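You operate a simulated robot arm through the tools that you are given. There is no shell and no other tool. Be economical: measure what you need, move in short steps, check, and stop when the job is done.

You are at the controls of a simulated robot arm. One attempt, no reset.

TASK
Set the bead dispenser to 35 ml, dose two portions into the cup and stand it on the rubber mat.
Where things are to end (x, y in the base frame): dosing cup within 0.06 m of [0.27, -0.18].

The check looks at the end state, three seconds after you hand in, the way a careful person would. Anything else that was tipped, shoved, dropped, spilled or broken makes it a failure.

THE ROBOT
A 7-joint arm with a two-finger parallel gripper, fixed in place. Base frame: the origin is at the foot of the arm, x ahead of it, y to its left, z up; the work surface is at about z = 0. Lengths are in m, angles in rad, forces in N, time in s.
With the tool pointing down near the work surface it reaches from about 0.22 to 0.58 m from the base axis. Its first joint turns from -1.152 to 1.152 rad. Payload 2.5 kg.
Tool frame: the origin (TCP) lies between the finger pads and is the grasp point; the fingertips stand 0.023 m ahead of it; z points along the fingers, y is the line along which they close. Largest opening 0.094 m; finger width 0.038, thickness 0.01; the body of the gripper, 0.054 by 0.096 m, starts 0.039 m behind the TCP.
Orientation is that of the tool frame in the base frame, as a unit quaternion [x, y, z, w]. With the fingers straight down and closing along the base's y, the tool's x points along the base's -x, its y along +y and its z along -z.

THE INTERFACE
- The arm moves only by the tool nudge_tool. Its argument "moves" is a list of rows, each a list of 7 numbers: the turn, a rotation vector about the tool's x, y, z in rad, then the shift along the tool's x, y, z in m, then the finger opening in m, from 0 to 0.094. In form: [[rx, ry, rz, dx, dy, dz, grip], ...]. A call has 1 to 12 rows; each row is the pose to reach, as a shift and turn from the pose commanded when the call began, along the tool's axes at that moment. Rows are played at 5 a second. More than 0.05 m and 0.15 rad between two rows, or a gripper value outside its range, and nothing of the call is played. Where a pose cannot be reached the arm comes as near as it can. A force on the tool above 40 N (or 10 N above the force at the start of the call, whichever is more), or a blocked arm, ends the call early, and 0.2 s more pass. The fingers move at their own pace (about 0.108 m/s each) and stop on an object; they squeeze with about 29 N. The grip force told is the motor's: it shows also when the fingers shut on nothing. Time passes only in rows, and 0.2 s behind the last, so rows that repeat a pose let the fingers close. It gives the time, the measured TCP pose, the force on the tool (base axes), the opening and the grip force at its end, in the units of the frame above (readings bear some noise), with the torque about the TCP (base axes, N m) and any sound that the robot's microphone picked up.
- Cameras (640 x 400 px; columns grow to the right, rows downward): "scene" is fixed at [0.0933, -0.404, 0.5253]; the picture's right is [0.96, -0.30, 0.00], its down [-0.21, -0.69, -0.69] and it looks along [0.20, 0.66, -0.72] (base axes); focal length 214 px, centre (320, 200). "wrist" rides on the gripper at [0.086, 0.016, -0.074] in the tool frame; the picture's right is [-0.18, 0.98, 0.00], its down [-0.58, -0.11, -0.81] and it looks along [-0.79, -0.15, 0.59] (tool axes); focal length 243 px, centre (320, 200). There is no depth. A picture from a camera that has moved, and an enlarged one, comes with that camera's place and axes in the base frame and with its lens.
- camera(camera): a new picture of that camera. The clock stands still meanwhile.
- close_up(camera, box): a new picture of the part [left, top, right, bottom] of that camera's present view, enlarged. The clock stands still meanwhile.
- finish_job(): hands the job in; it is judged then, once.

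Work in short steps. Places have to be worked out from the pictures, the camera data and where the tool is seen: move nearer, look again, correct. Check each grasp and each placing, and mend what went wrong. You have 120 turns and 64 pictures in all, those below and enlarged ones among them. Open the gripper and draw the arm clear of the work before you hand the job in, unless the task says otherwise; then end with one line.

The tools are called as name(argument=value, ...) on one line, values as JSON. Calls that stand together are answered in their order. nudge_tool: Moves the arm, as the interface text tells. Its arguments: {"type":"object","properties":{"moves":{"type":"array","items":{"type":"array","items":{"type":"number"}}}},"required":["moves"]} The other tools are called the same way: camera (camera) takes a picture; close_up (camera, box) takes an enlarged picture of a part of a camera's view; finish_job () hands the job in.

At the start:

```text
time: 0.0
tool_pos: [0.4156, -0.1031, 0.452]
tcp_rot: [0.0, 1.0, 0.001, -0.001]
wrist_force: [-0.5, 0.1, 0.4]
wrist_torque: [0.02, 0.02, 0.05]
finger_gap: 0.0939
gripper_force: 0.1
```

scene: 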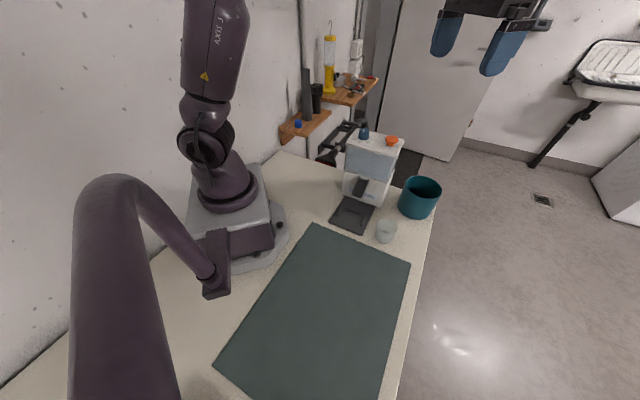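
wrist: 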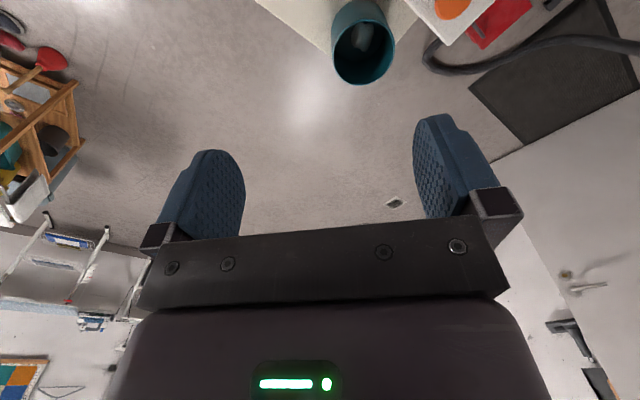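

The dispenser stands at the far end of the table with a knob and an orange part on top, and the cup is beside the tray. I take an enlarged look first.

close_up(camera="scene", box=[310, 110, 450, 250])

close_up(camera="scene", box=[335, 115, 415, 165])

```text
2.86 times, centred on (380, 180) of scene
camera zoom: at [0.0933, -0.404, 0.5253], right [0.96, -0.3, 0.0], down [-0.21, -0.69, -0.69], along [0.2, 0.66, -0.72], focal length 613 px, centre (149, 257)
```

zoom: 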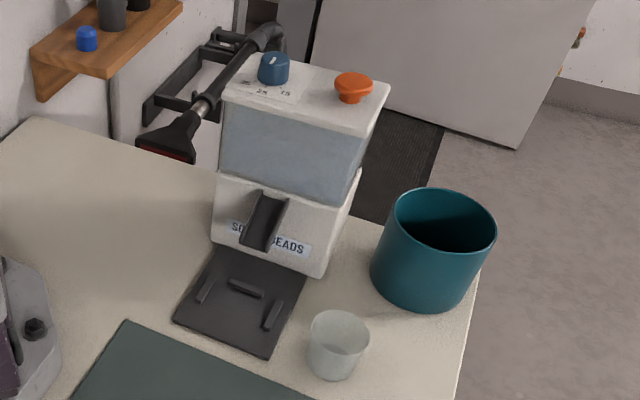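

```text
8.00 times, centred on (375, 140) of scene
camera zoom: at [0.0933, -0.404, 0.5253], right [0.96, -0.3, 0.0], down [-0.21, -0.69, -0.69], along [0.2, 0.66, -0.72], focal length 1716 px, centre (-120, 680)
```

zoom: 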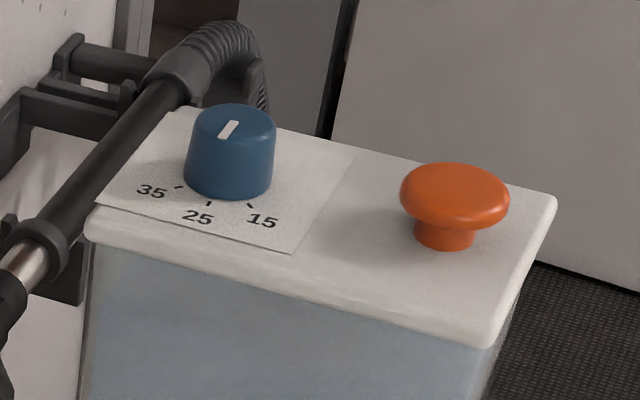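

The dispenser stands turned about 45°, its front facing the arm's base, with the top at about z 0.20 and the knob near (0.376, 0.095). I turn the wrist camera towards it to read the dial.

nudge_tool(moves=[[0, 0, -0.131, 0.028, 0.002, 0.009, 0.094], [0, 0, -0.262, 0.055, 0.004, 0.018, 0.094], [0, 0, -0.393, 0.083, 0.006, 0.026, 0.094], [0, 0, -0.524, 0.11, 0.008, 0.034, 0.094], [0, 0, -0.655, 0.138, 0.01, 0.043, 0.094], [0, 0, -0.785, 0.166, 0.013, 0.052, 0.094]])

camera(camera="wrist")

```text
time: 1.4
tool_pos: [0.2519, -0.0893, 0.3988]
tcp_rot: [-0.384, 0.923, -0.001, 0.0]
wrist_force: [-0.1, 0.4, -0.3]
wrist_torque: [-0.02, 0.02, -0.03]
finger_gap: 0.0938
gripper_force: 0.1
```

```text
59 pictures are left
camera wrist: at [0.1807, -0.1395, 0.4732], right [-0.57, 0.82, 0.0], down [0.49, 0.34, 0.81], along [0.66, 0.46, -0.59], focal length 243 px, centre (320, 200)
```

wrist: 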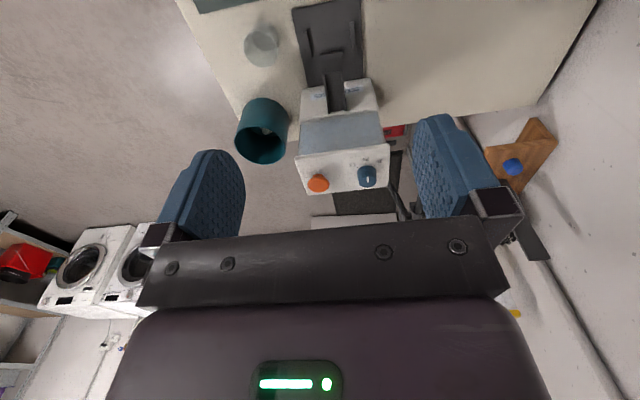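

The picture is upside-down (image down is up), and the knob and button are both in view. I enlarge the top of the dispenser and the front of it.

close_up(camera="wrist", box=[290, 140, 400, 210])

close_up(camera="wrist", box=[230, 0, 400, 120])

```text
5.71 times, centred on (345, 175) of wrist
camera zoom: at [0.1807, -0.1395, 0.4732], right [-0.57, 0.82, 0.0], down [0.49, 0.34, 0.81], along [0.66, 0.46, -0.59], focal length 1386 px, centre (177, 343)
```

zoom: 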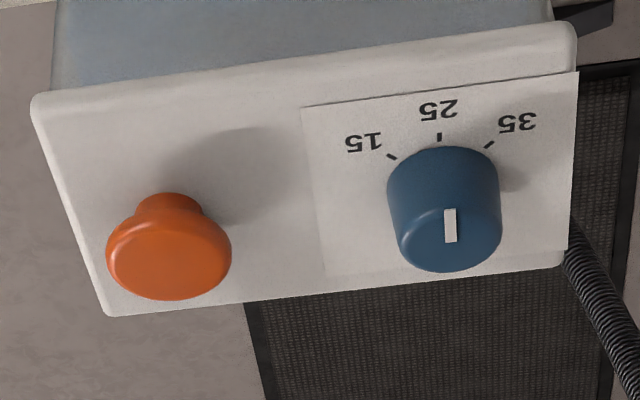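

```text
3.33 times, centred on (315, 60) of wrist
camera zoom: at [0.1807, -0.1395, 0.4732], right [-0.57, 0.82, 0.0], down [0.49, 0.34, 0.81], along [0.66, 0.46, -0.59], focal length 809 px, centre (337, 667)
```

zoom: 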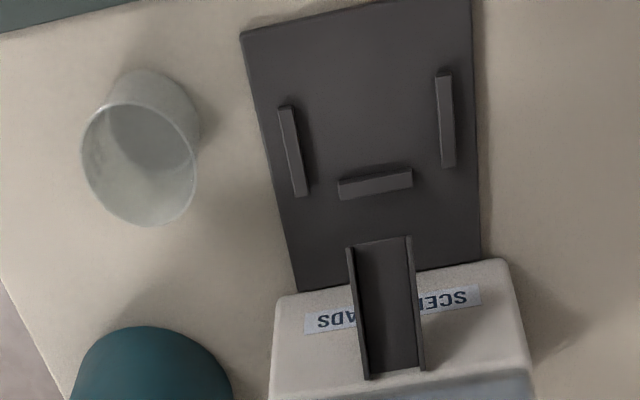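

From the two views, the lid is at z≈0.212 and the knob axis at about (0.369, 0.080). The pointer is at 25, and 35 lies about 45° clockwise from above. I move above the knob for a closer look.

nudge_tool(moves=[[0, 0, 0, -0.04, 0.007, 0.02, 0.07], [0, 0, 0, -0.08, 0.014, 0.04, 0.07], [0, 0, 0, -0.12, 0.022, 0.06, 0.07], [0, 0, 0, -0.16, 0.029, 0.08, 0.07], [0, 0, 0, -0.2026, 0.0364, 0.099, 0.07], [0, 0, 0, -0.2026, 0.0364, 0.099, 0.07]])

camera(camera="wrist")

close_up(camera="scene", box=[310, 80, 450, 180])

```text
time: 2.8
tool_pos: [0.3657, 0.0837, 0.3024]
tcp_rot: [-0.382, 0.924, 0.0, 0.0]
wrist_force: [0.3, 0.2, -0.2]
wrist_torque: [0.01, -0.04, 0.0]
finger_gap: 0.0704
gripper_force: 0.1
```

```text
56 pictures are left
camera wrist: at [0.2947, 0.0329, 0.3758], right [-0.56, 0.83, 0.0], down [0.49, 0.33, 0.81], along [0.67, 0.46, -0.59], focal length 243 px, centre (320, 200)
```

wrist: 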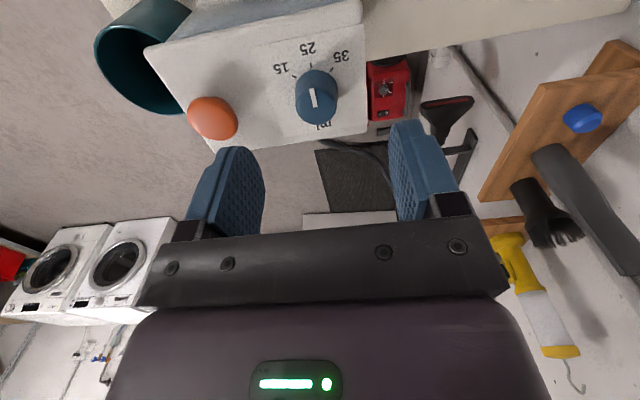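

```text
4.00 times, centred on (380, 130) of scene
camera zoom: at [0.0933, -0.404, 0.5253], right [0.96, -0.3, 0.0], down [-0.21, -0.69, -0.69], along [0.2, 0.66, -0.72], focal length 858 px, centre (80, 480)
```

zoom: 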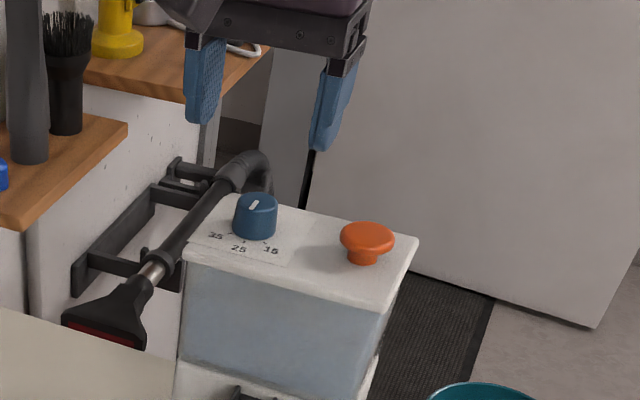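

I enlarge the knob to fix its centre and the pointer's angle.

close_up(camera="wrist", box=[260, 30, 370, 140])

```text
3.64 times, centred on (315, 85) of wrist
camera zoom: at [0.2947, 0.0329, 0.3758], right [-0.56, 0.83, 0.0], down [0.49, 0.33, 0.81], along [0.67, 0.46, -0.59], focal length 882 px, centre (338, 618)
```

zoom: 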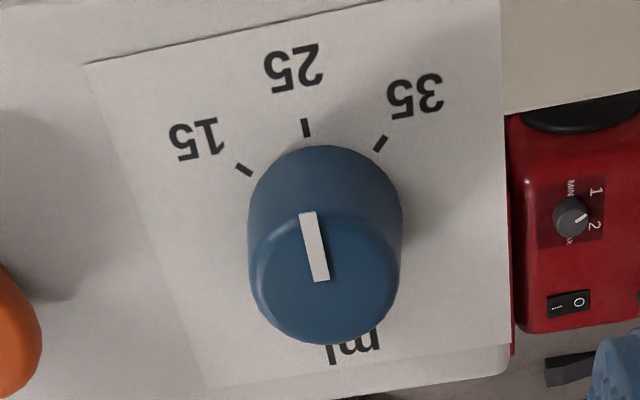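

The pointer is at 25, 35 is 45° clockwise, and the knob centre is at about (0.371, 0.084). I correct the small offset, go down with the fingertips just above the lid, and close.

nudge_tool(moves=[[0, 0, 0, -0.0035, -0.0028, 0.0, 0.07], [0, 0, 0, -0.0035, -0.0028, 0.03, 0.07], [0, 0, 0, -0.0035, -0.0028, 0.05, 0.07], [0, 0, 0, -0.0035, -0.0028, 0.06, 0.07], [0, 0, 0, -0.0035, -0.0028, 0.06, 0.05], [0, 0, 0, -0.0035, -0.0028, 0.06, 0.03], [0, 0, 0, -0.0035, -0.0028, 0.06, 0.02]])

camera(camera="wrist")

```text
time: 4.4
tool_pos: [0.3705, 0.0814, 0.2408]
tcp_rot: [-0.385, 0.923, 0.003, -0.002]
wrist_force: [-16.8, 13.2, 4.7]
wrist_torque: [0.11, 0.31, 0.11]
finger_gap: 0.0287
gripper_force: 45.2
```

```text
53 pictures are left
camera wrist: at [0.2999, 0.0313, 0.3151], right [-0.57, 0.82, 0.0], down [0.49, 0.33, 0.8], along [0.66, 0.46, -0.59], focal length 243 px, centre (320, 200)
```

wrist: 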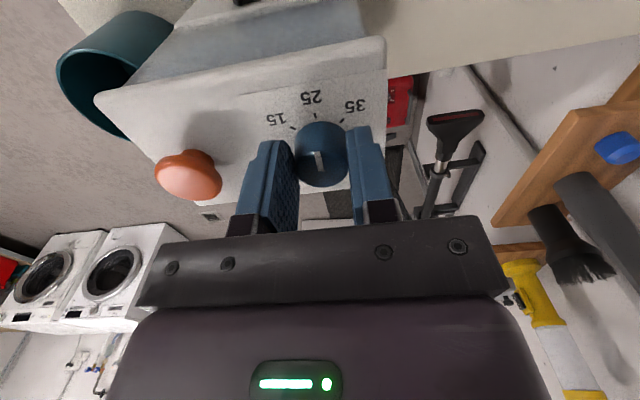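

The knob is held (gap 29 mm), but there are about 21 N along tool +y, so the grasp is a little off centre. I ease the arm that way.

nudge_tool(moves=[[0, 0, 0, 0, 0.0015, 0, 0.02], [0, 0, 0, 0, 0.0015, 0, 0.02]])

```text
time: 5.0
tool_pos: [0.3717, 0.0811, 0.241]
tcp_rot: [-0.383, 0.924, 0.0, 0.0]
wrist_force: [-19.5, 16.6, 5.5]
wrist_torque: [0.35, 0.61, 0.12]
finger_gap: 0.0289
gripper_force: 45.0
```

The force rose, so the correction belongs the other way. I go back by 3 mm.

nudge_tool(moves=[[0, 0, 0, 0, -0.0015, 0, 0.02], [0, 0, 0, 0, -0.003, 0, 0.02], [0, 0, 0, 0, -0.003, 0, 0.02]])

```text
time: 5.6
tool_pos: [0.3705, 0.0816, 0.2419]
tcp_rot: [-0.385, 0.923, 0.003, -0.002]
wrist_force: [-2.4, 0.7, 3.2]
wrist_torque: [0.17, 0.0, 0.05]
finger_gap: 0.0285
gripper_force: 45.1
stopped in row 3: the force on the tool passed its limit at 41 N (the readings are from after the stop); the commanded pose is now the measured one
```

The force is now nearly zero with the knob still gripped. I turn clockwise as seen from above (+ about tool z), half-way first.

nudge_tool(moves=[[0, 0, 0.1, 0, 0, 0, 0.02], [0, 0, 0.2, 0, 0, 0, 0.02], [0, 0, 0.3, 0, 0, 0, 0.02], [0, 0, 0.39, 0, 0, 0, 0.02]])

camera(camera="wrist")

```text
time: 6.6
tool_pos: [0.3692, 0.0834, 0.241]
tcp_rot: [-0.199, 0.98, 0.003, -0.003]
wrist_force: [-24.4, 12.9, 23.3]
wrist_torque: [0.25, 0.47, 0.13]
finger_gap: 0.0287
gripper_force: 44.9
```

```text
52 pictures are left
camera wrist: at [0.2856, 0.0635, 0.3154], right [-0.21, 0.98, 0.01], down [0.58, 0.12, 0.8], along [0.78, 0.18, -0.6], focal length 243 px, centre (320, 200)
```

wrist: 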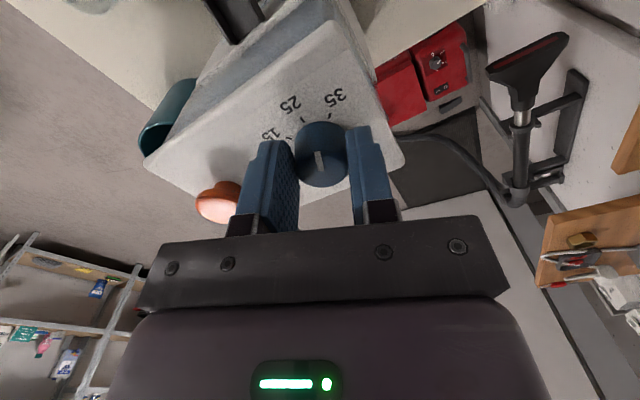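

The knob turns with the fingers, but side force has built to about 36 N. I open to unload, then look at how the fingers are centred.

nudge_tool(moves=[[0, 0, 0, 0, 0, 0, 0.05], [0, 0, 0, 0, 0, 0, 0.05]])

close_up(camera="wrist", box=[230, 70, 410, 230])

```text
time: 7.2
tool_pos: [0.372, 0.0803, 0.241]
tcp_rot: [-0.197, 0.98, 0.003, -0.002]
wrist_force: [0.8, -0.5, -0.3]
wrist_torque: [0.04, 0.02, 0.0]
finger_gap: 0.0499
gripper_force: 0.2
```

```text
2.50 times, centred on (320, 150) of wrist
camera zoom: at [0.2867, 0.0613, 0.3144], right [-0.21, 0.98, 0.0], down [0.58, 0.12, 0.8], along [0.79, 0.17, -0.59], focal length 606 px, centre (320, 325)
```

zoom: 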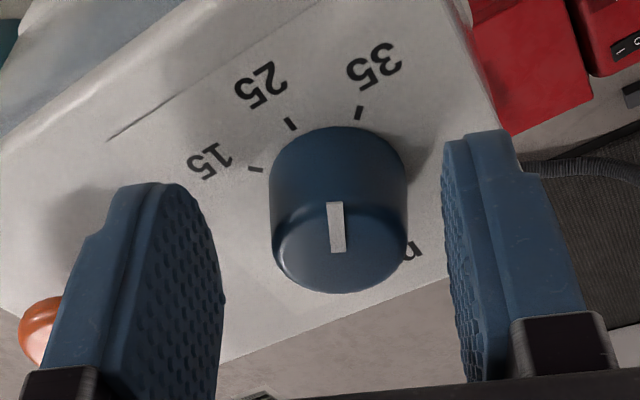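

The force readings and the picture agree: the knob is about 4 mm towards tool +y. The pointer is now about 28° of the 45–48° there. I shift, close again and turn another 0.33 rad.

nudge_tool(moves=[[0, 0, 0, 0.0, 0.004, 0, 0.05], [0, 0, 0, 0.0, 0.004, 0, 0.03], [0, 0, 0, 0.0, 0.004, 0, 0.02], [0, 0, 0.0, 0.0, 0.004, 0, 0.02]])

nudge_tool(moves=[[0, 0, 0.11, 0, 0, 0, 0.02], [0, 0, 0.22, 0, 0, 0, 0.02], [0, 0, 0.33, 0, 0, 0, 0.02]])

nudge_tool(moves=[[0, 0, 0, 0, 0, 0, 0.055], [0, 0, 0, 0, 0, 0, 0.055]])

close_up(camera="wrist", box=[230, 70, 410, 230])

```text
time: 8.2
tool_pos: [0.3701, 0.0832, 0.2405]
tcp_rot: [-0.198, 0.98, 0.002, -0.001]
wrist_force: [5.6, -10.8, -3.1]
wrist_torque: [-0.23, -0.23, -0.07]
finger_gap: 0.0287
gripper_force: 44.7
```

```text
time: 9.0
tool_pos: [0.3704, 0.085, 0.2411]
tcp_rot: [-0.035, 0.999, 0.002, -0.001]
wrist_force: [12.1, -16.5, -2.8]
wrist_torque: [-0.32, -0.04, 1.03]
finger_gap: 0.0285
gripper_force: 44.4
```

```text
time: 9.6
tool_pos: [0.3687, 0.0861, 0.2405]
tcp_rot: [-0.035, 0.999, 0.003, -0.003]
wrist_force: [-0.8, 0.1, -0.3]
wrist_torque: [0.01, 0.01, 0.0]
finger_gap: 0.0552
gripper_force: 0.0
```

```text
2.50 times, centred on (320, 150) of wrist
camera zoom: at [0.2829, 0.0955, 0.3146], right [0.12, 0.99, 0.0], down [0.59, -0.07, 0.8], along [0.8, -0.09, -0.6], focal length 606 px, centre (320, 325)
```

zoom: 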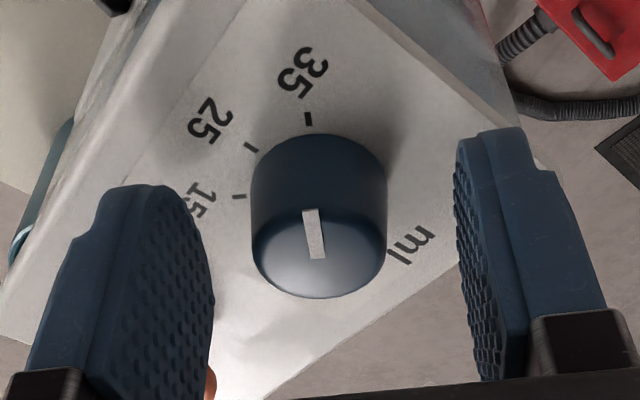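

The pointer now reads 181° against 180° for the 35 tick, so the dial is set to 35. I rise and go over towards the cup, turning back to the 45° yaw, to measure the cup.

nudge_tool(moves=[[0, 0, 0, 0, 0, -0.045, 0.07], [0, 0, 0, 0, 0, -0.09, 0.09], [0, 0, -0.143, 0.009, -0.045, -0.085, 0.09], [0, 0, -0.286, 0.018, -0.091, -0.08, 0.09], [0, 0, -0.429, 0.027, -0.137, -0.07, 0.09], [0, 0, -0.572, 0.036, -0.184, -0.06, 0.09], [0, 0, -0.715, 0.0454, -0.2334, -0.055, 0.09], [0, 0, -0.715, 0.0454, -0.2334, -0.055, 0.09]])

camera(camera="wrist")

close_up(camera="scene", box=[310, 110, 450, 250])

```text
refused: row 7 steps farther than a row can; nothing moved
```

```text
49 pictures are left
camera wrist: at [0.2829, 0.0955, 0.3146], right [0.12, 0.99, 0.0], down [0.59, -0.07, 0.8], along [0.8, -0.09, -0.6], focal length 243 px, centre (320, 200)
```

wrist: 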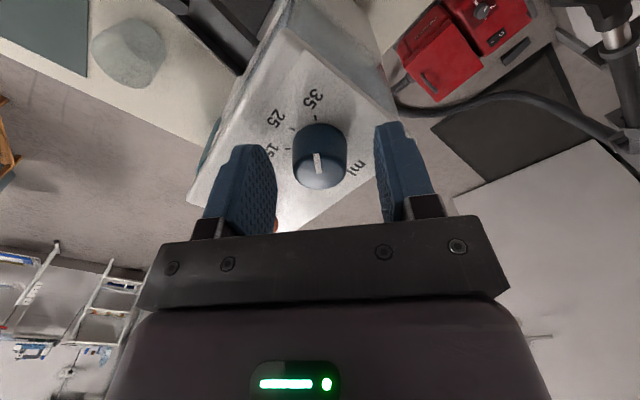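

```text
2.86 times, centred on (380, 180) of scene
camera zoom: at [0.0933, -0.404, 0.5253], right [0.96, -0.3, 0.0], down [-0.21, -0.69, -0.69], along [0.2, 0.66, -0.72], focal length 613 px, centre (149, 257)
```

zoom: 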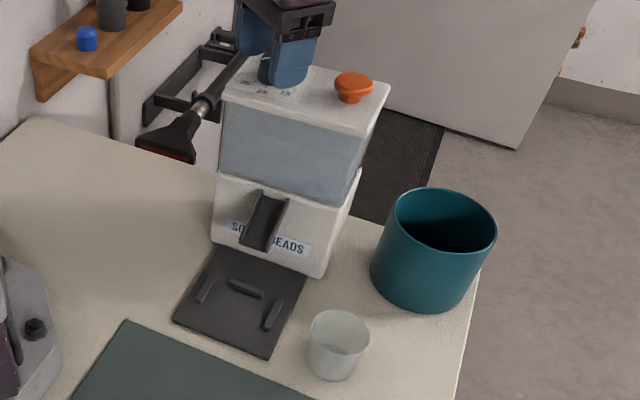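

One step was slightly too long, so nothing moved; the dispenser has not shifted in the scene view. I repeat with shorter steps.

nudge_tool(moves=[[0, 0, 0, 0, 0, -0.045, 0.07], [0, 0, 0, 0, 0, -0.09, 0.09], [0, 0, -0.12, 0.008, -0.039, -0.085, 0.09], [0, 0, -0.24, 0.016, -0.078, -0.08, 0.09], [0, 0, -0.36, 0.024, -0.117, -0.07, 0.09], [0, 0, -0.48, 0.032, -0.156, -0.06, 0.09], [0, 0, -0.6, 0.04, -0.195, -0.058, 0.09], [0, 0, -0.715, 0.0454, -0.2334, -0.055, 0.09], [0, 0, -0.715, 0.0454, -0.2334, -0.055, 0.09]])

camera(camera="wrist")

```text
time: 11.6
tool_pos: [0.34, -0.1518, 0.2955]
tcp_rot: [-0.382, 0.924, 0.003, -0.002]
wrist_force: [-0.1, 0.3, 0.5]
wrist_torque: [-0.02, -0.03, -0.01]
finger_gap: 0.0898
gripper_force: 0.0
```

```text
47 pictures are left
camera wrist: at [0.2703, -0.2022, 0.3692], right [-0.56, 0.83, 0.01], down [0.49, 0.33, 0.81], along [0.66, 0.46, -0.59], focal length 243 px, centre (320, 200)
```

wrist: 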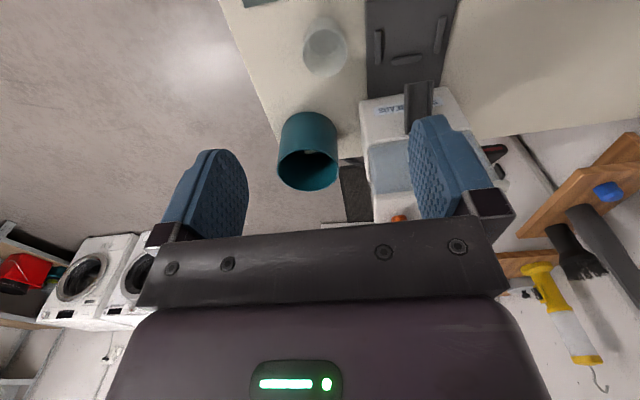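

close_up(camera="wrist", box=[270, 0, 470, 125])

```text
3.20 times, centred on (370, 62) of wrist
camera zoom: at [0.2703, -0.2022, 0.3692], right [-0.56, 0.83, 0.01], down [0.49, 0.33, 0.81], along [0.66, 0.46, -0.59], focal length 776 px, centre (160, 640)
```

zoom: 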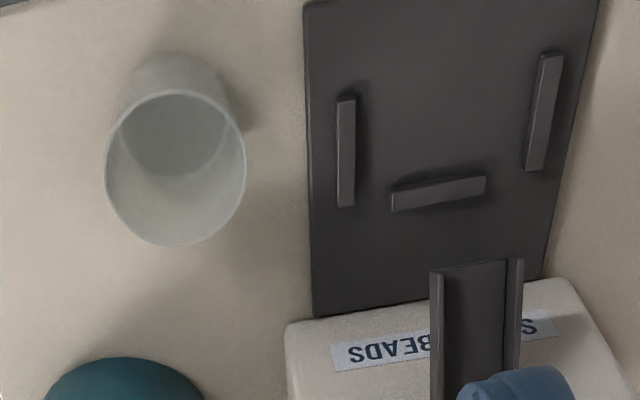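

The cup's rim centre is at (0.372, -0.121), z about 0.052, 53 mm wide. The tray's guides place the cup at about (0.3115, -0.030). I come over the cup with a 20° back tilt, so that the gripper will stay clear of the chute later, and stop just above it.

nudge_tool(moves=[[0, -0.12, 0, -0.02, -0.001, 0.03, 0.09], [0, -0.24, 0, -0.0444, -0.001, 0.07, 0.09], [0, -0.35, 0, -0.0444, -0.001, 0.115, 0.09], [0, -0.35, 0, -0.0444, -0.001, 0.155, 0.09], [0, -0.35, 0, -0.0444, -0.001, 0.155, 0.09]])

camera(camera="wrist")

camera(camera="scene")

```text
time: 12.8
tool_pos: [0.3739, -0.1237, 0.1383]
tcp_rot: [-0.376, 0.91, 0.069, 0.159]
wrist_force: [-0.3, 0.1, 0.3]
wrist_torque: [-0.02, 0.01, -0.02]
finger_gap: 0.0899
gripper_force: 0.0
```

```text
45 pictures are left
camera wrist: at [0.2878, -0.1881, 0.1779], right [-0.57, 0.82, 0.07], down [0.27, 0.11, 0.96], along [0.77, 0.56, -0.29], focal length 243 px, centre (320, 200)
```

wrist: 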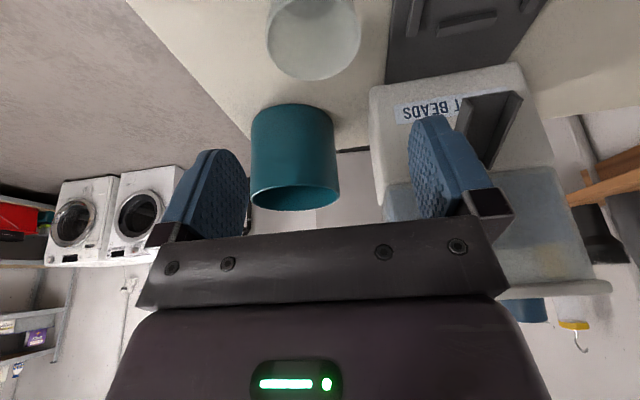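

```text
44 pictures are left
```

scene: 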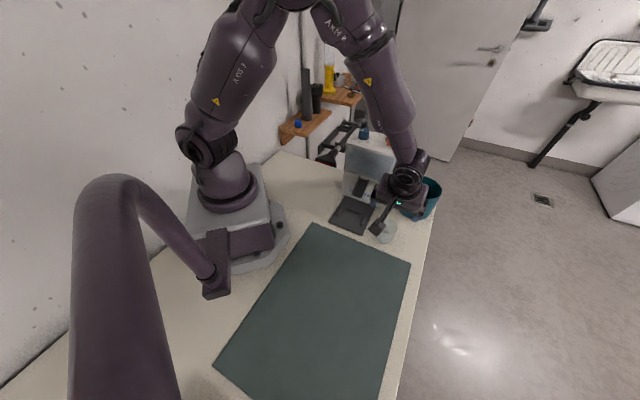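

The tool is above the cup and well aligned sideways. I lower it straight to z≈0.046.

nudge_tool(moves=[[0, 0, 0, 0.0137, 0.001, 0.0375, 0.09], [0, 0, 0, 0.024, 0.001, 0.0657, 0.09], [0, 0, 0, 0.0316, 0.001, 0.0864, 0.09], [0, 0, 0, 0.0316, 0.001, 0.0864, 0.09]])

close_up(camera="scene", box=[350, 160, 450, 260])

camera(camera="wrist")

```text
time: 13.8
tool_pos: [0.372, -0.1186, 0.0456]
tcp_rot: [-0.376, 0.91, 0.069, 0.16]
wrist_force: [0.2, -0.4, -1.0]
wrist_torque: [0.01, -0.04, 0.01]
finger_gap: 0.09
gripper_force: 0.0
```

```text
4.00 times, centred on (400, 210) of scene
camera zoom: at [0.0933, -0.404, 0.5253], right [0.96, -0.3, 0.0], down [-0.21, -0.69, -0.69], along [0.2, 0.66, -0.72], focal length 858 px, centre (0, 160)
```

zoom: 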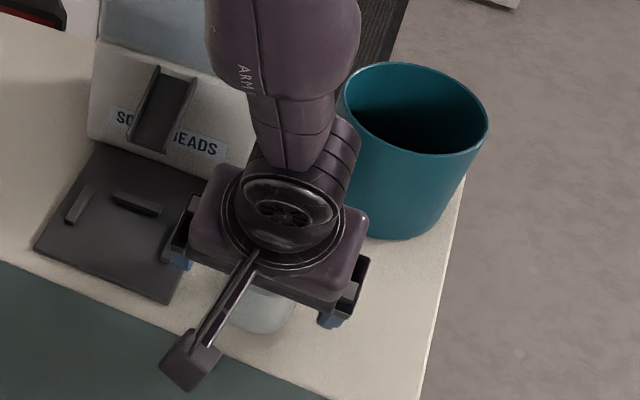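

```text
42 pictures are left
camera wrist: at [0.2854, -0.1833, 0.0848], right [-0.57, 0.82, 0.07], down [0.27, 0.11, 0.96], along [0.77, 0.56, -0.29], focal length 243 px, centre (320, 200)
```

wrist: 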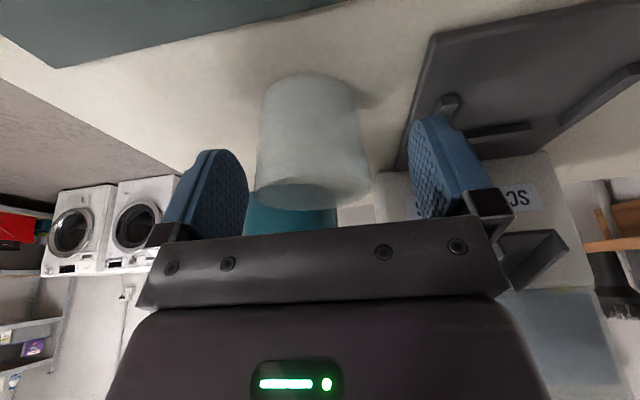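

The cup stands between the pads, and no contact force shows. I close on it.

nudge_tool(moves=[[0, 0, 0, 0, -0.001, 0, 0.075], [0, 0, 0, 0, -0.001, 0, 0.06], [0, 0, 0, 0, -0.001, 0, 0.045], [0, 0, 0, 0, -0.001, 0, 0.04]])

camera(camera="wrist")

```text
time: 14.8
tool_pos: [0.3717, -0.1195, 0.0459]
tcp_rot: [-0.376, 0.91, 0.069, 0.16]
wrist_force: [1.1, 0.3, 0.7]
wrist_torque: [-0.03, 0.01, -0.01]
finger_gap: 0.0516
gripper_force: 29.3
```

```text
41 pictures are left
camera wrist: at [0.2855, -0.1838, 0.0859], right [-0.57, 0.82, 0.07], down [0.27, 0.11, 0.96], along [0.77, 0.57, -0.29], focal length 243 px, centre (320, 200)
```

wrist: 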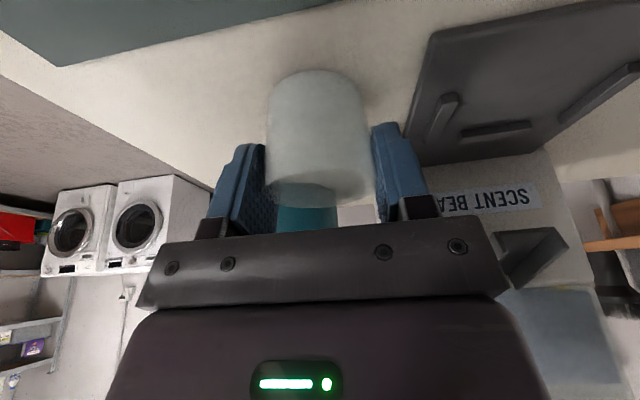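

The cup is held (gap 51.6 mm, 29 N). I lift it 5 cm and carry it sideways to just in front of the tray slot.

nudge_tool(moves=[[0, 0, 0, -0.0086, 0, -0.0235, 0.04], [0, 0, 0, -0.0172, 0, -0.047, 0.04], [0, 0, 0, -0.019, 0.03, -0.046, 0.04], [0, 0, 0, -0.021, 0.06, -0.0455, 0.04], [0, 0, 0, -0.0235, 0.09, -0.0447, 0.04], [0, 0, 0, -0.0235, 0.1058, -0.0447, 0.04], [0, 0, 0, -0.0235, 0.1058, -0.0447, 0.04]])

camera(camera="wrist")

close_up(camera="scene", box=[300, 140, 420, 260])

```text
time: 16.4
tool_pos: [0.3027, -0.0416, 0.1002]
tcp_rot: [-0.375, 0.91, 0.069, 0.159]
wrist_force: [0.4, -0.3, -0.3]
wrist_torque: [0.0, 0.04, -0.01]
finger_gap: 0.052
gripper_force: 29.5
```

```text
40 pictures are left
camera wrist: at [0.2166, -0.106, 0.1391], right [-0.57, 0.82, 0.07], down [0.27, 0.11, 0.96], along [0.77, 0.57, -0.29], focal length 243 px, centre (320, 200)
```

wrist: 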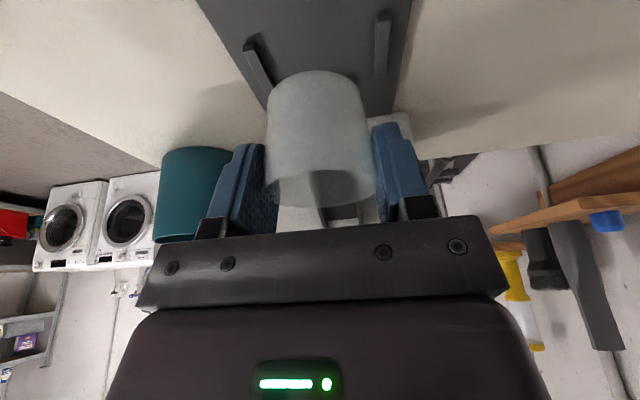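

```text
3.33 times, centred on (360, 200) of scene
camera zoom: at [0.0933, -0.404, 0.5253], right [0.96, -0.3, 0.0], down [-0.21, -0.69, -0.69], along [0.2, 0.66, -0.72], focal length 715 px, centre (187, 200)
```

zoom: 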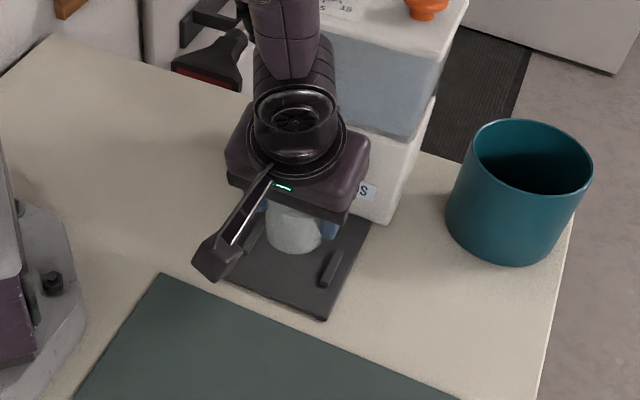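

The cup is centred between the side guides in the picture. I lower it 4.4 cm towards the tray.

nudge_tool(moves=[[0, 0, 0, 0.0069, 0.001, 0.0188, 0.04], [0, 0, 0, 0.012, 0.001, 0.0329, 0.04], [0, 0, 0, 0.0151, 0.001, 0.0413, 0.04], [0, 0, 0, 0.0151, 0.001, 0.0413, 0.04]])

camera(camera="wrist")

```text
time: 17.4
tool_pos: [0.3009, -0.0367, 0.0559]
tcp_rot: [-0.376, 0.91, 0.07, 0.16]
wrist_force: [0.0, 0.1, -0.6]
wrist_torque: [0.02, 0.0, 0.0]
finger_gap: 0.052
gripper_force: 29.5
```

```text
38 pictures are left
camera wrist: at [0.2159, -0.1028, 0.0955], right [-0.57, 0.82, 0.07], down [0.27, 0.11, 0.96], along [0.77, 0.57, -0.29], focal length 243 px, centre (320, 200)
```

wrist: 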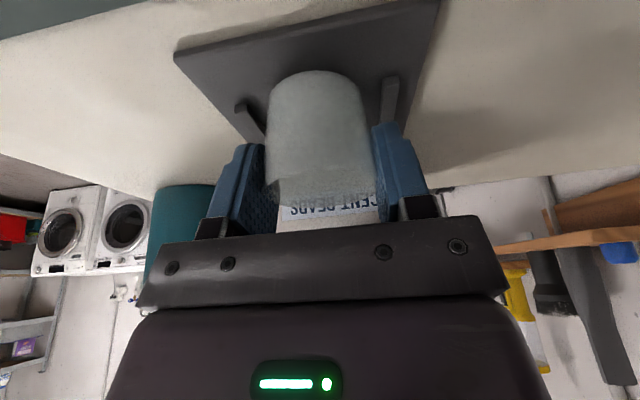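

Still free of contact at z 0.056. I go down another 5 mm slowly to feel for the tray.

nudge_tool(moves=[[0, 0, 0, 0.0009, 0, 0.0023, 0.04], [0, 0, 0, 0.0017, 0, 0.0047, 0.04], [0, 0, 0, 0.0017, 0, 0.0047, 0.04]])

```text
time: 18.2
tool_pos: [0.301, -0.0384, 0.0505]
tcp_rot: [-0.376, 0.91, 0.069, 0.16]
wrist_force: [-1.5, -0.6, 21.3]
wrist_torque: [0.04, -0.03, 0.02]
finger_gap: 0.0517
gripper_force: 29.2
```

The cup is on the tray (21 N up). I ease up 1.5 mm and slide it 8 mm in towards the back stop.

nudge_tool(moves=[[0, 0, 0, -0.0005, 0, -0.0014, 0.04], [0, 0, 0, -0.0043, 0, 0.0, 0.04], [0, 0, 0, -0.008, 0, 0.0013, 0.04], [0, 0, 0, -0.008, 0, 0.0013, 0.04]])

close_up(camera="wrist", box=[220, 40, 420, 220])

```text
time: 19.2
tool_pos: [0.3067, -0.0338, 0.0512]
tcp_rot: [-0.376, 0.91, 0.07, 0.159]
wrist_force: [-0.6, 0.1, 0.0]
wrist_torque: [-0.02, 0.01, 0.0]
finger_gap: 0.0516
gripper_force: 28.9
```

```text
2.22 times, centred on (320, 130) of wrist
camera zoom: at [0.2214, -0.0982, 0.0914], right [-0.57, 0.82, 0.07], down [0.27, 0.11, 0.96], along [0.77, 0.57, -0.29], focal length 539 px, centre (320, 356)
```

zoom: 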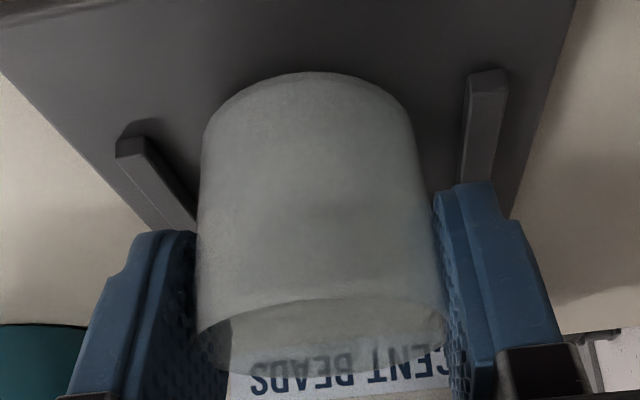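

Free of contact so far; the guides lie evenly on both sides. Another 6 mm inwards.

nudge_tool(moves=[[0, 0, 0, -0.0028, 0, 0.001, 0.04], [0, 0, 0, -0.0056, 0, 0.002, 0.04], [0, 0, 0, -0.0056, 0, 0.002, 0.04]])

close_up(camera="scene", box=[320, 170, 400, 250])

```text
time: 20.0
tool_pos: [0.3107, -0.0294, 0.0508]
tcp_rot: [-0.376, 0.911, 0.07, 0.158]
wrist_force: [-11.6, -11.5, 2.9]
wrist_torque: [-0.42, 0.38, 0.0]
finger_gap: 0.0515
gripper_force: 28.8
```

```text
5.00 times, centred on (360, 210) of scene
camera zoom: at [0.0933, -0.404, 0.5253], right [0.96, -0.3, 0.0], down [-0.21, -0.69, -0.69], along [0.2, 0.66, -0.72], focal length 1072 px, centre (120, 150)
```

zoom: 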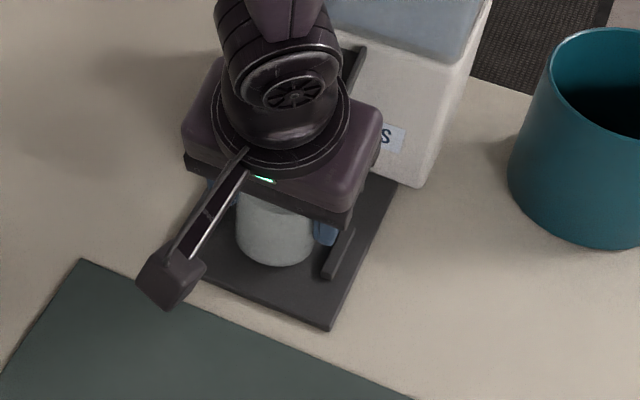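

A 16 N contact about 35 mm below the TCP, so the cup's base is against the back stop. I ease back 1 mm, let it down, open, and draw back along the tool axis.

nudge_tool(moves=[[0, 0, 0, 0.0013, 0, 0.0005, 0.04], [0, 0, 0, 0.0013, 0, 0.0005, 0.055], [0, 0, 0, 0.0013, 0, 0.0005, 0.075], [0, 0, 0, 0.0013, 0, 0.0005, 0.08], [0, 0, 0, 0.0013, 0, -0.02, 0.08], [0, 0, 0, 0.0013, 0, -0.06, 0.08], [0, 0, 0, 0.0013, 0, -0.1, 0.08], [0, 0, 0, 0.0013, 0, -0.14, 0.08], [0, 0, 0, 0.0013, 0, -0.14, 0.08]])

camera(camera="wrist")

```text
time: 22.0
tool_pos: [0.2751, -0.0625, 0.1807]
tcp_rot: [-0.376, 0.911, 0.07, 0.158]
wrist_force: [0.8, 0.0, 0.0]
wrist_torque: [0.04, 0.01, 0.0]
finger_gap: 0.0798
gripper_force: 0.1
```

```text
35 pictures are left
camera wrist: at [0.1895, -0.1268, 0.2207], right [-0.57, 0.82, 0.07], down [0.27, 0.11, 0.96], along [0.77, 0.57, -0.29], focal length 243 px, centre (320, 200)
```

wrist: 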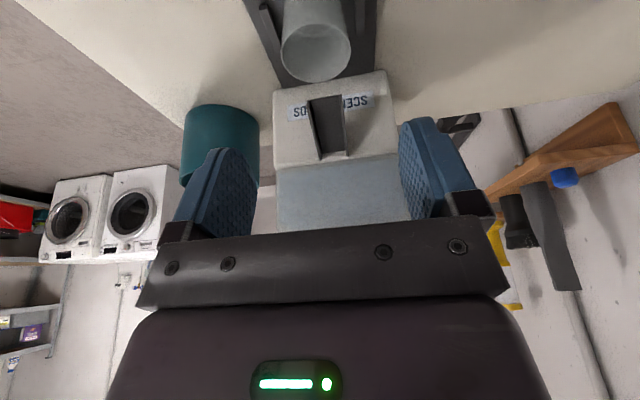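

The cup stands in the slot. I check where the chute's mouth is relative to the rim.

close_up(camera="wrist", box=[240, 0, 400, 170])

close_up(camera="scene", box=[320, 170, 420, 250])

```text
2.35 times, centred on (320, 85) of wrist
camera zoom: at [0.1895, -0.1268, 0.2207], right [-0.57, 0.82, 0.07], down [0.27, 0.11, 0.96], along [0.77, 0.57, -0.29], focal length 571 px, centre (320, 471)
```

zoom: 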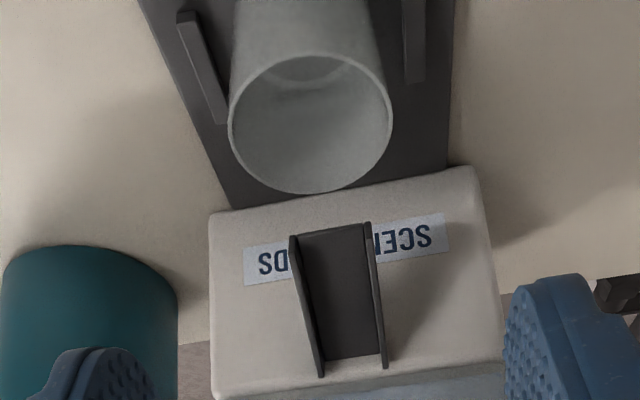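

```text
5.00 times, centred on (370, 210) of scene
camera zoom: at [0.0933, -0.404, 0.5253], right [0.96, -0.3, 0.0], down [-0.21, -0.69, -0.69], along [0.2, 0.66, -0.72], focal length 1072 px, centre (70, 150)
```

zoom: 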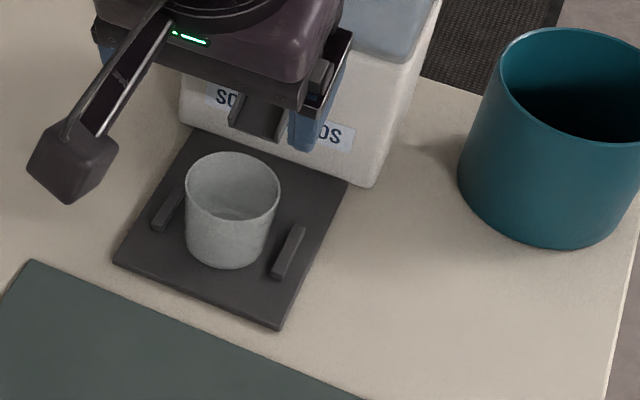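

The chute's mouth lies just behind and about 1 cm above the rim, as the stop intends. I now rise, straighten the tool, close the fingers and go over the orange button at about (0.421, 0.024).

nudge_tool(moves=[[0, 0.12, 0, -0.0154, 0, -0.0423, 0.06], [0, 0.24, 0, -0.0309, 0, -0.0845, 0.03], [0, 0.348, 0, -0.0408, 0, -0.1117, 0.0], [0, 0.348, 0, -0.0794, -0.0105, -0.0976, 0.0], [0, 0.348, 0, -0.118, -0.021, -0.0836, 0.0], [0, 0.348, 0, -0.1565, -0.0315, -0.0695, 0.0], [0, 0.348, 0, -0.195, -0.042, -0.0553, 0.0], [0, 0.348, 0, -0.195, -0.042, -0.0553, 0.0]])

camera(camera="wrist")

close_up(camera="scene", box=[330, 90, 430, 170])

```text
time: 23.8
tool_pos: [0.4241, 0.0232, 0.2949]
tcp_rot: [-0.382, 0.924, 0.003, -0.001]
wrist_force: [-1.0, -0.8, -0.2]
wrist_torque: [-0.02, -0.01, -0.01]
finger_gap: 0.0
gripper_force: 29.1
```

```text
32 pictures are left
camera wrist: at [0.3535, -0.0277, 0.3691], right [-0.56, 0.83, 0.01], down [0.49, 0.33, 0.81], along [0.66, 0.46, -0.59], focal length 243 px, centre (320, 200)
```

wrist: 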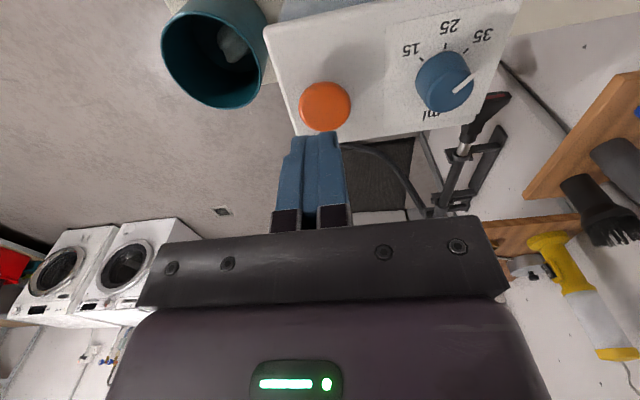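

```text
5.00 times, centred on (380, 130) of scene
camera zoom: at [0.0933, -0.404, 0.5253], right [0.96, -0.3, 0.0], down [-0.21, -0.69, -0.69], along [0.2, 0.66, -0.72], focal length 1072 px, centre (20, 550)
```

zoom: 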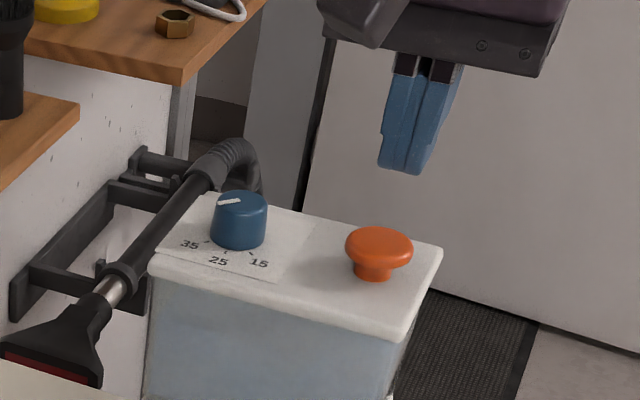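

The button is ahead and nearly aligned. The dial pointer deserves another check before pressing.

close_up(camera="wrist", box=[280, 0, 520, 150])

```text
2.67 times, centred on (400, 75) of wrist
camera zoom: at [0.3535, -0.0277, 0.3691], right [-0.56, 0.83, 0.01], down [0.49, 0.33, 0.81], along [0.66, 0.46, -0.59], focal length 647 px, centre (107, 533)
```

zoom: 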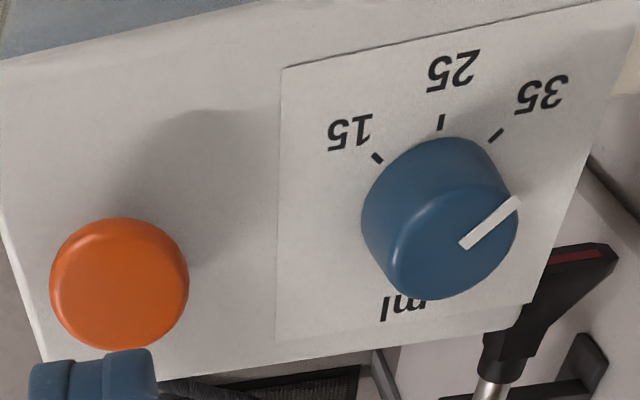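

The pointer stands at 180°, right at the 35 mark, and the button centre is within 2 mm of the tool axis. I come down onto the button gently.

nudge_tool(moves=[[0, 0, 0, 0, 0.0015, 0.02, 0], [0, 0, 0, 0, 0.0015, 0.035, 0], [0, 0, 0, 0, 0.0015, 0.039, 0], [0, 0, 0, 0, 0.0015, 0.042, 0]])

```text
time: 24.8
tool_pos: [0.4203, 0.0234, 0.2561]
tcp_rot: [-0.383, 0.924, 0.004, -0.001]
wrist_force: [0.2, -1.0, 0.7]
wrist_torque: [0.01, 0.04, 0.03]
finger_gap: 0.0001
gripper_force: 29.1
```

No contact yet at z 0.256. I continue in 2 mm steps.

nudge_tool(moves=[[0, 0, 0, 0, 0, 0.002, 0], [0, 0, 0, 0, 0, 0.004, 0], [0, 0, 0, 0, 0, 0.006, 0]])

```text
time: 25.6
tool_pos: [0.42, 0.0222, 0.2527]
tcp_rot: [-0.382, 0.924, 0.003, 0.0]
wrist_force: [-0.5, -0.1, -0.4]
wrist_torque: [0.01, 0.03, 0.03]
finger_gap: 0.0001
gripper_force: 29.1
```

close_up(camera="scene", box=[340, 100, 430, 170])

```text
5.71 times, centred on (385, 135) of scene
camera zoom: at [0.0933, -0.404, 0.5253], right [0.96, -0.3, 0.0], down [-0.21, -0.69, -0.69], along [0.2, 0.66, -0.72], focal length 1226 px, centre (-51, 571)
```

zoom: 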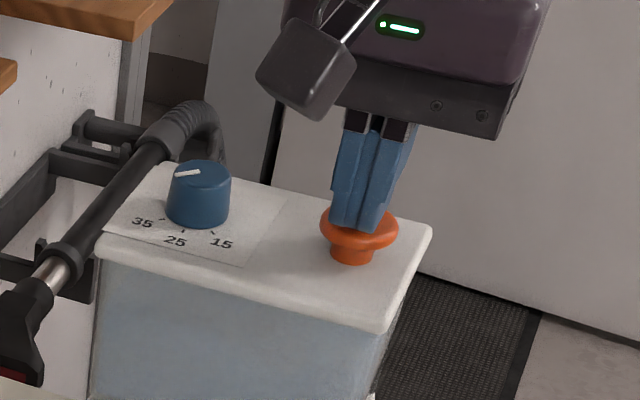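

The tips are right over the button's middle and almost touching. I press on down in 2 mm steps.

nudge_tool(moves=[[0, 0, 0, 0, 0, 0.002, 0], [0, 0, 0, 0, 0, 0.004, 0], [0, 0, 0, 0, 0, 0.006, 0]])

```text
time: 26.4
tool_pos: [0.4221, 0.0232, 0.2472]
tcp_rot: [-0.381, 0.924, 0.003, -0.001]
wrist_force: [-0.3, 1.7, 1.3]
wrist_torque: [0.02, 0.0, 0.02]
finger_gap: 0.0
gripper_force: 29.0
```

nudge_tool(moves=[[0, 0, 0, 0, 0, 0.002, 0], [0, 0, 0, 0, 0, 0.004, 0]])

```text
time: 27.0
tool_pos: [0.422, 0.0234, 0.2426]
tcp_rot: [-0.382, 0.924, 0.003, -0.002]
wrist_force: [-1.2, -0.4, 3.2]
wrist_torque: [-0.01, -0.01, 0.01]
finger_gap: 0.0
gripper_force: 29.1
```

Contact begins (about 3 N). Further 2 mm steps.

nudge_tool(moves=[[0, 0, 0, 0, 0, 0.002, 0], [0, 0, 0, 0, 0, 0.004, 0]])

```text
time: 27.6
tool_pos: [0.4219, 0.0228, 0.2395]
tcp_rot: [-0.382, 0.924, 0.002, 0.001]
wrist_force: [4.3, -2.8, 8.5]
wrist_torque: [-0.1, -0.02, -0.01]
finger_gap: 0.0003
gripper_force: 28.8
heard: click
```

A click was heard, so one press is done. I lift off 3 cm so that the button returns, wait, and look at the cup.

nudge_tool(moves=[[0, 0, 0, 0, 0, -0.015, 0], [0, 0, 0, 0, 0, -0.03, 0], [0, 0, 0, 0, 0, -0.03, 0], [0, 0, 0, 0, 0, -0.03, 0], [0, 0, 0, 0, 0, -0.03, 0], [0, 0, 0, 0, 0, -0.03, 0]])

close_up(camera="scene", box=[320, 100, 440, 250])

```text
time: 29.0
tool_pos: [0.4216, 0.0236, 0.2691]
tcp_rot: [-0.382, 0.924, 0.003, -0.002]
wrist_force: [0.6, 1.1, -0.1]
wrist_torque: [0.02, -0.01, -0.02]
finger_gap: 0.0002
gripper_force: 29.4
```

```text
2.67 times, centred on (380, 175) of scene
camera zoom: at [0.0933, -0.404, 0.5253], right [0.96, -0.3, 0.0], down [-0.21, -0.69, -0.69], along [0.2, 0.66, -0.72], focal length 572 px, centre (160, 267)
```

zoom: 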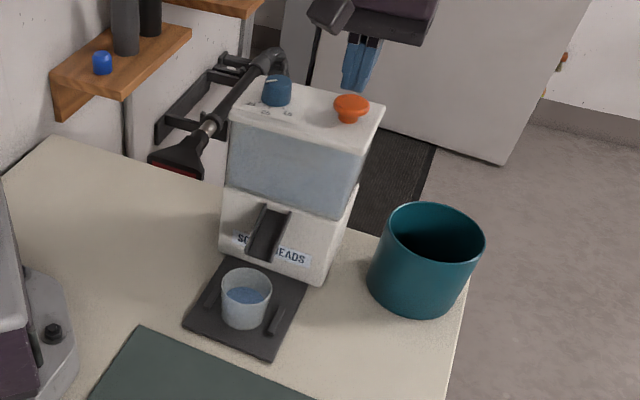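

One portion is in the cup with nothing spilled, and the button is up again. I press a second time the same way.

nudge_tool(moves=[[0, 0, 0, 0, 0, 0.015, 0], [0, 0, 0, 0, 0, 0.024, 0], [0, 0, 0, 0, 0, 0.027, 0], [0, 0, 0, 0, 0, 0.03, 0]])

```text
time: 30.0
tool_pos: [0.4203, 0.0224, 0.2392]
tcp_rot: [-0.383, 0.924, 0.003, 0.0]
wrist_force: [-0.3, 2.2, 6.0]
wrist_torque: [0.04, -0.01, -0.02]
finger_gap: 0.0
gripper_force: 29.4
heard: click
```

A second click was heard. I lift off, wait and check the cup.

nudge_tool(moves=[[0, 0, 0, 0, 0, -0.015, 0], [0, 0, 0, 0, 0, -0.04, 0], [0, 0, 0, 0, 0, -0.06, 0], [0, 0, 0, 0, 0, -0.06, 0], [0, 0, 0, 0, 0, -0.06, 0], [0, 0, 0, 0, 0, -0.06, 0], [0, 0, 0, 0, 0, -0.06, 0]])

close_up(camera="scene", box=[320, 100, 440, 250])

close_up(camera="scene", box=[345, 190, 395, 240])

```text
time: 31.6
tool_pos: [0.4216, 0.0225, 0.2978]
tcp_rot: [-0.382, 0.924, 0.003, -0.002]
wrist_force: [0.4, 0.5, -1.0]
wrist_torque: [0.0, 0.02, -0.02]
finger_gap: 0.0001
gripper_force: 28.5
```

```text
2.67 times, centred on (380, 175) of scene
camera zoom: at [0.0933, -0.404, 0.5253], right [0.96, -0.3, 0.0], down [-0.21, -0.69, -0.69], along [0.2, 0.66, -0.72], focal length 572 px, centre (160, 267)
```

zoom: 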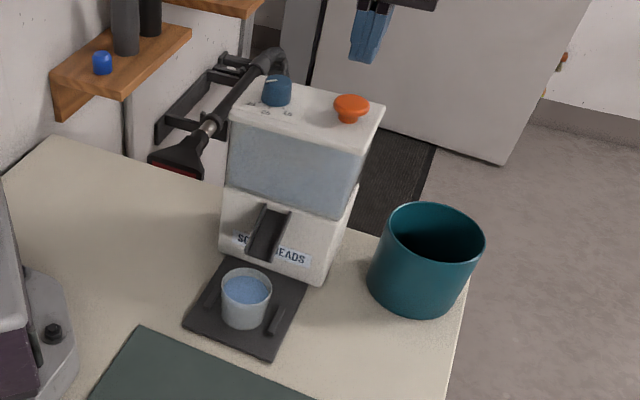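

```text
8.00 times, centred on (370, 215) of scene
camera zoom: at [0.0933, -0.404, 0.5253], right [0.96, -0.3, 0.0], down [-0.21, -0.69, -0.69], along [0.2, 0.66, -0.72], focal length 1716 px, centre (-80, 80)
```

zoom: 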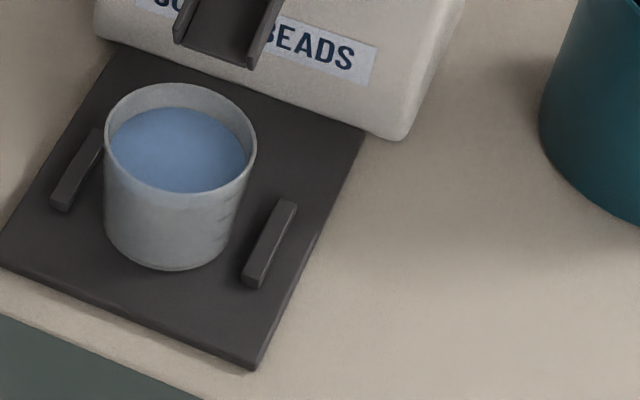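

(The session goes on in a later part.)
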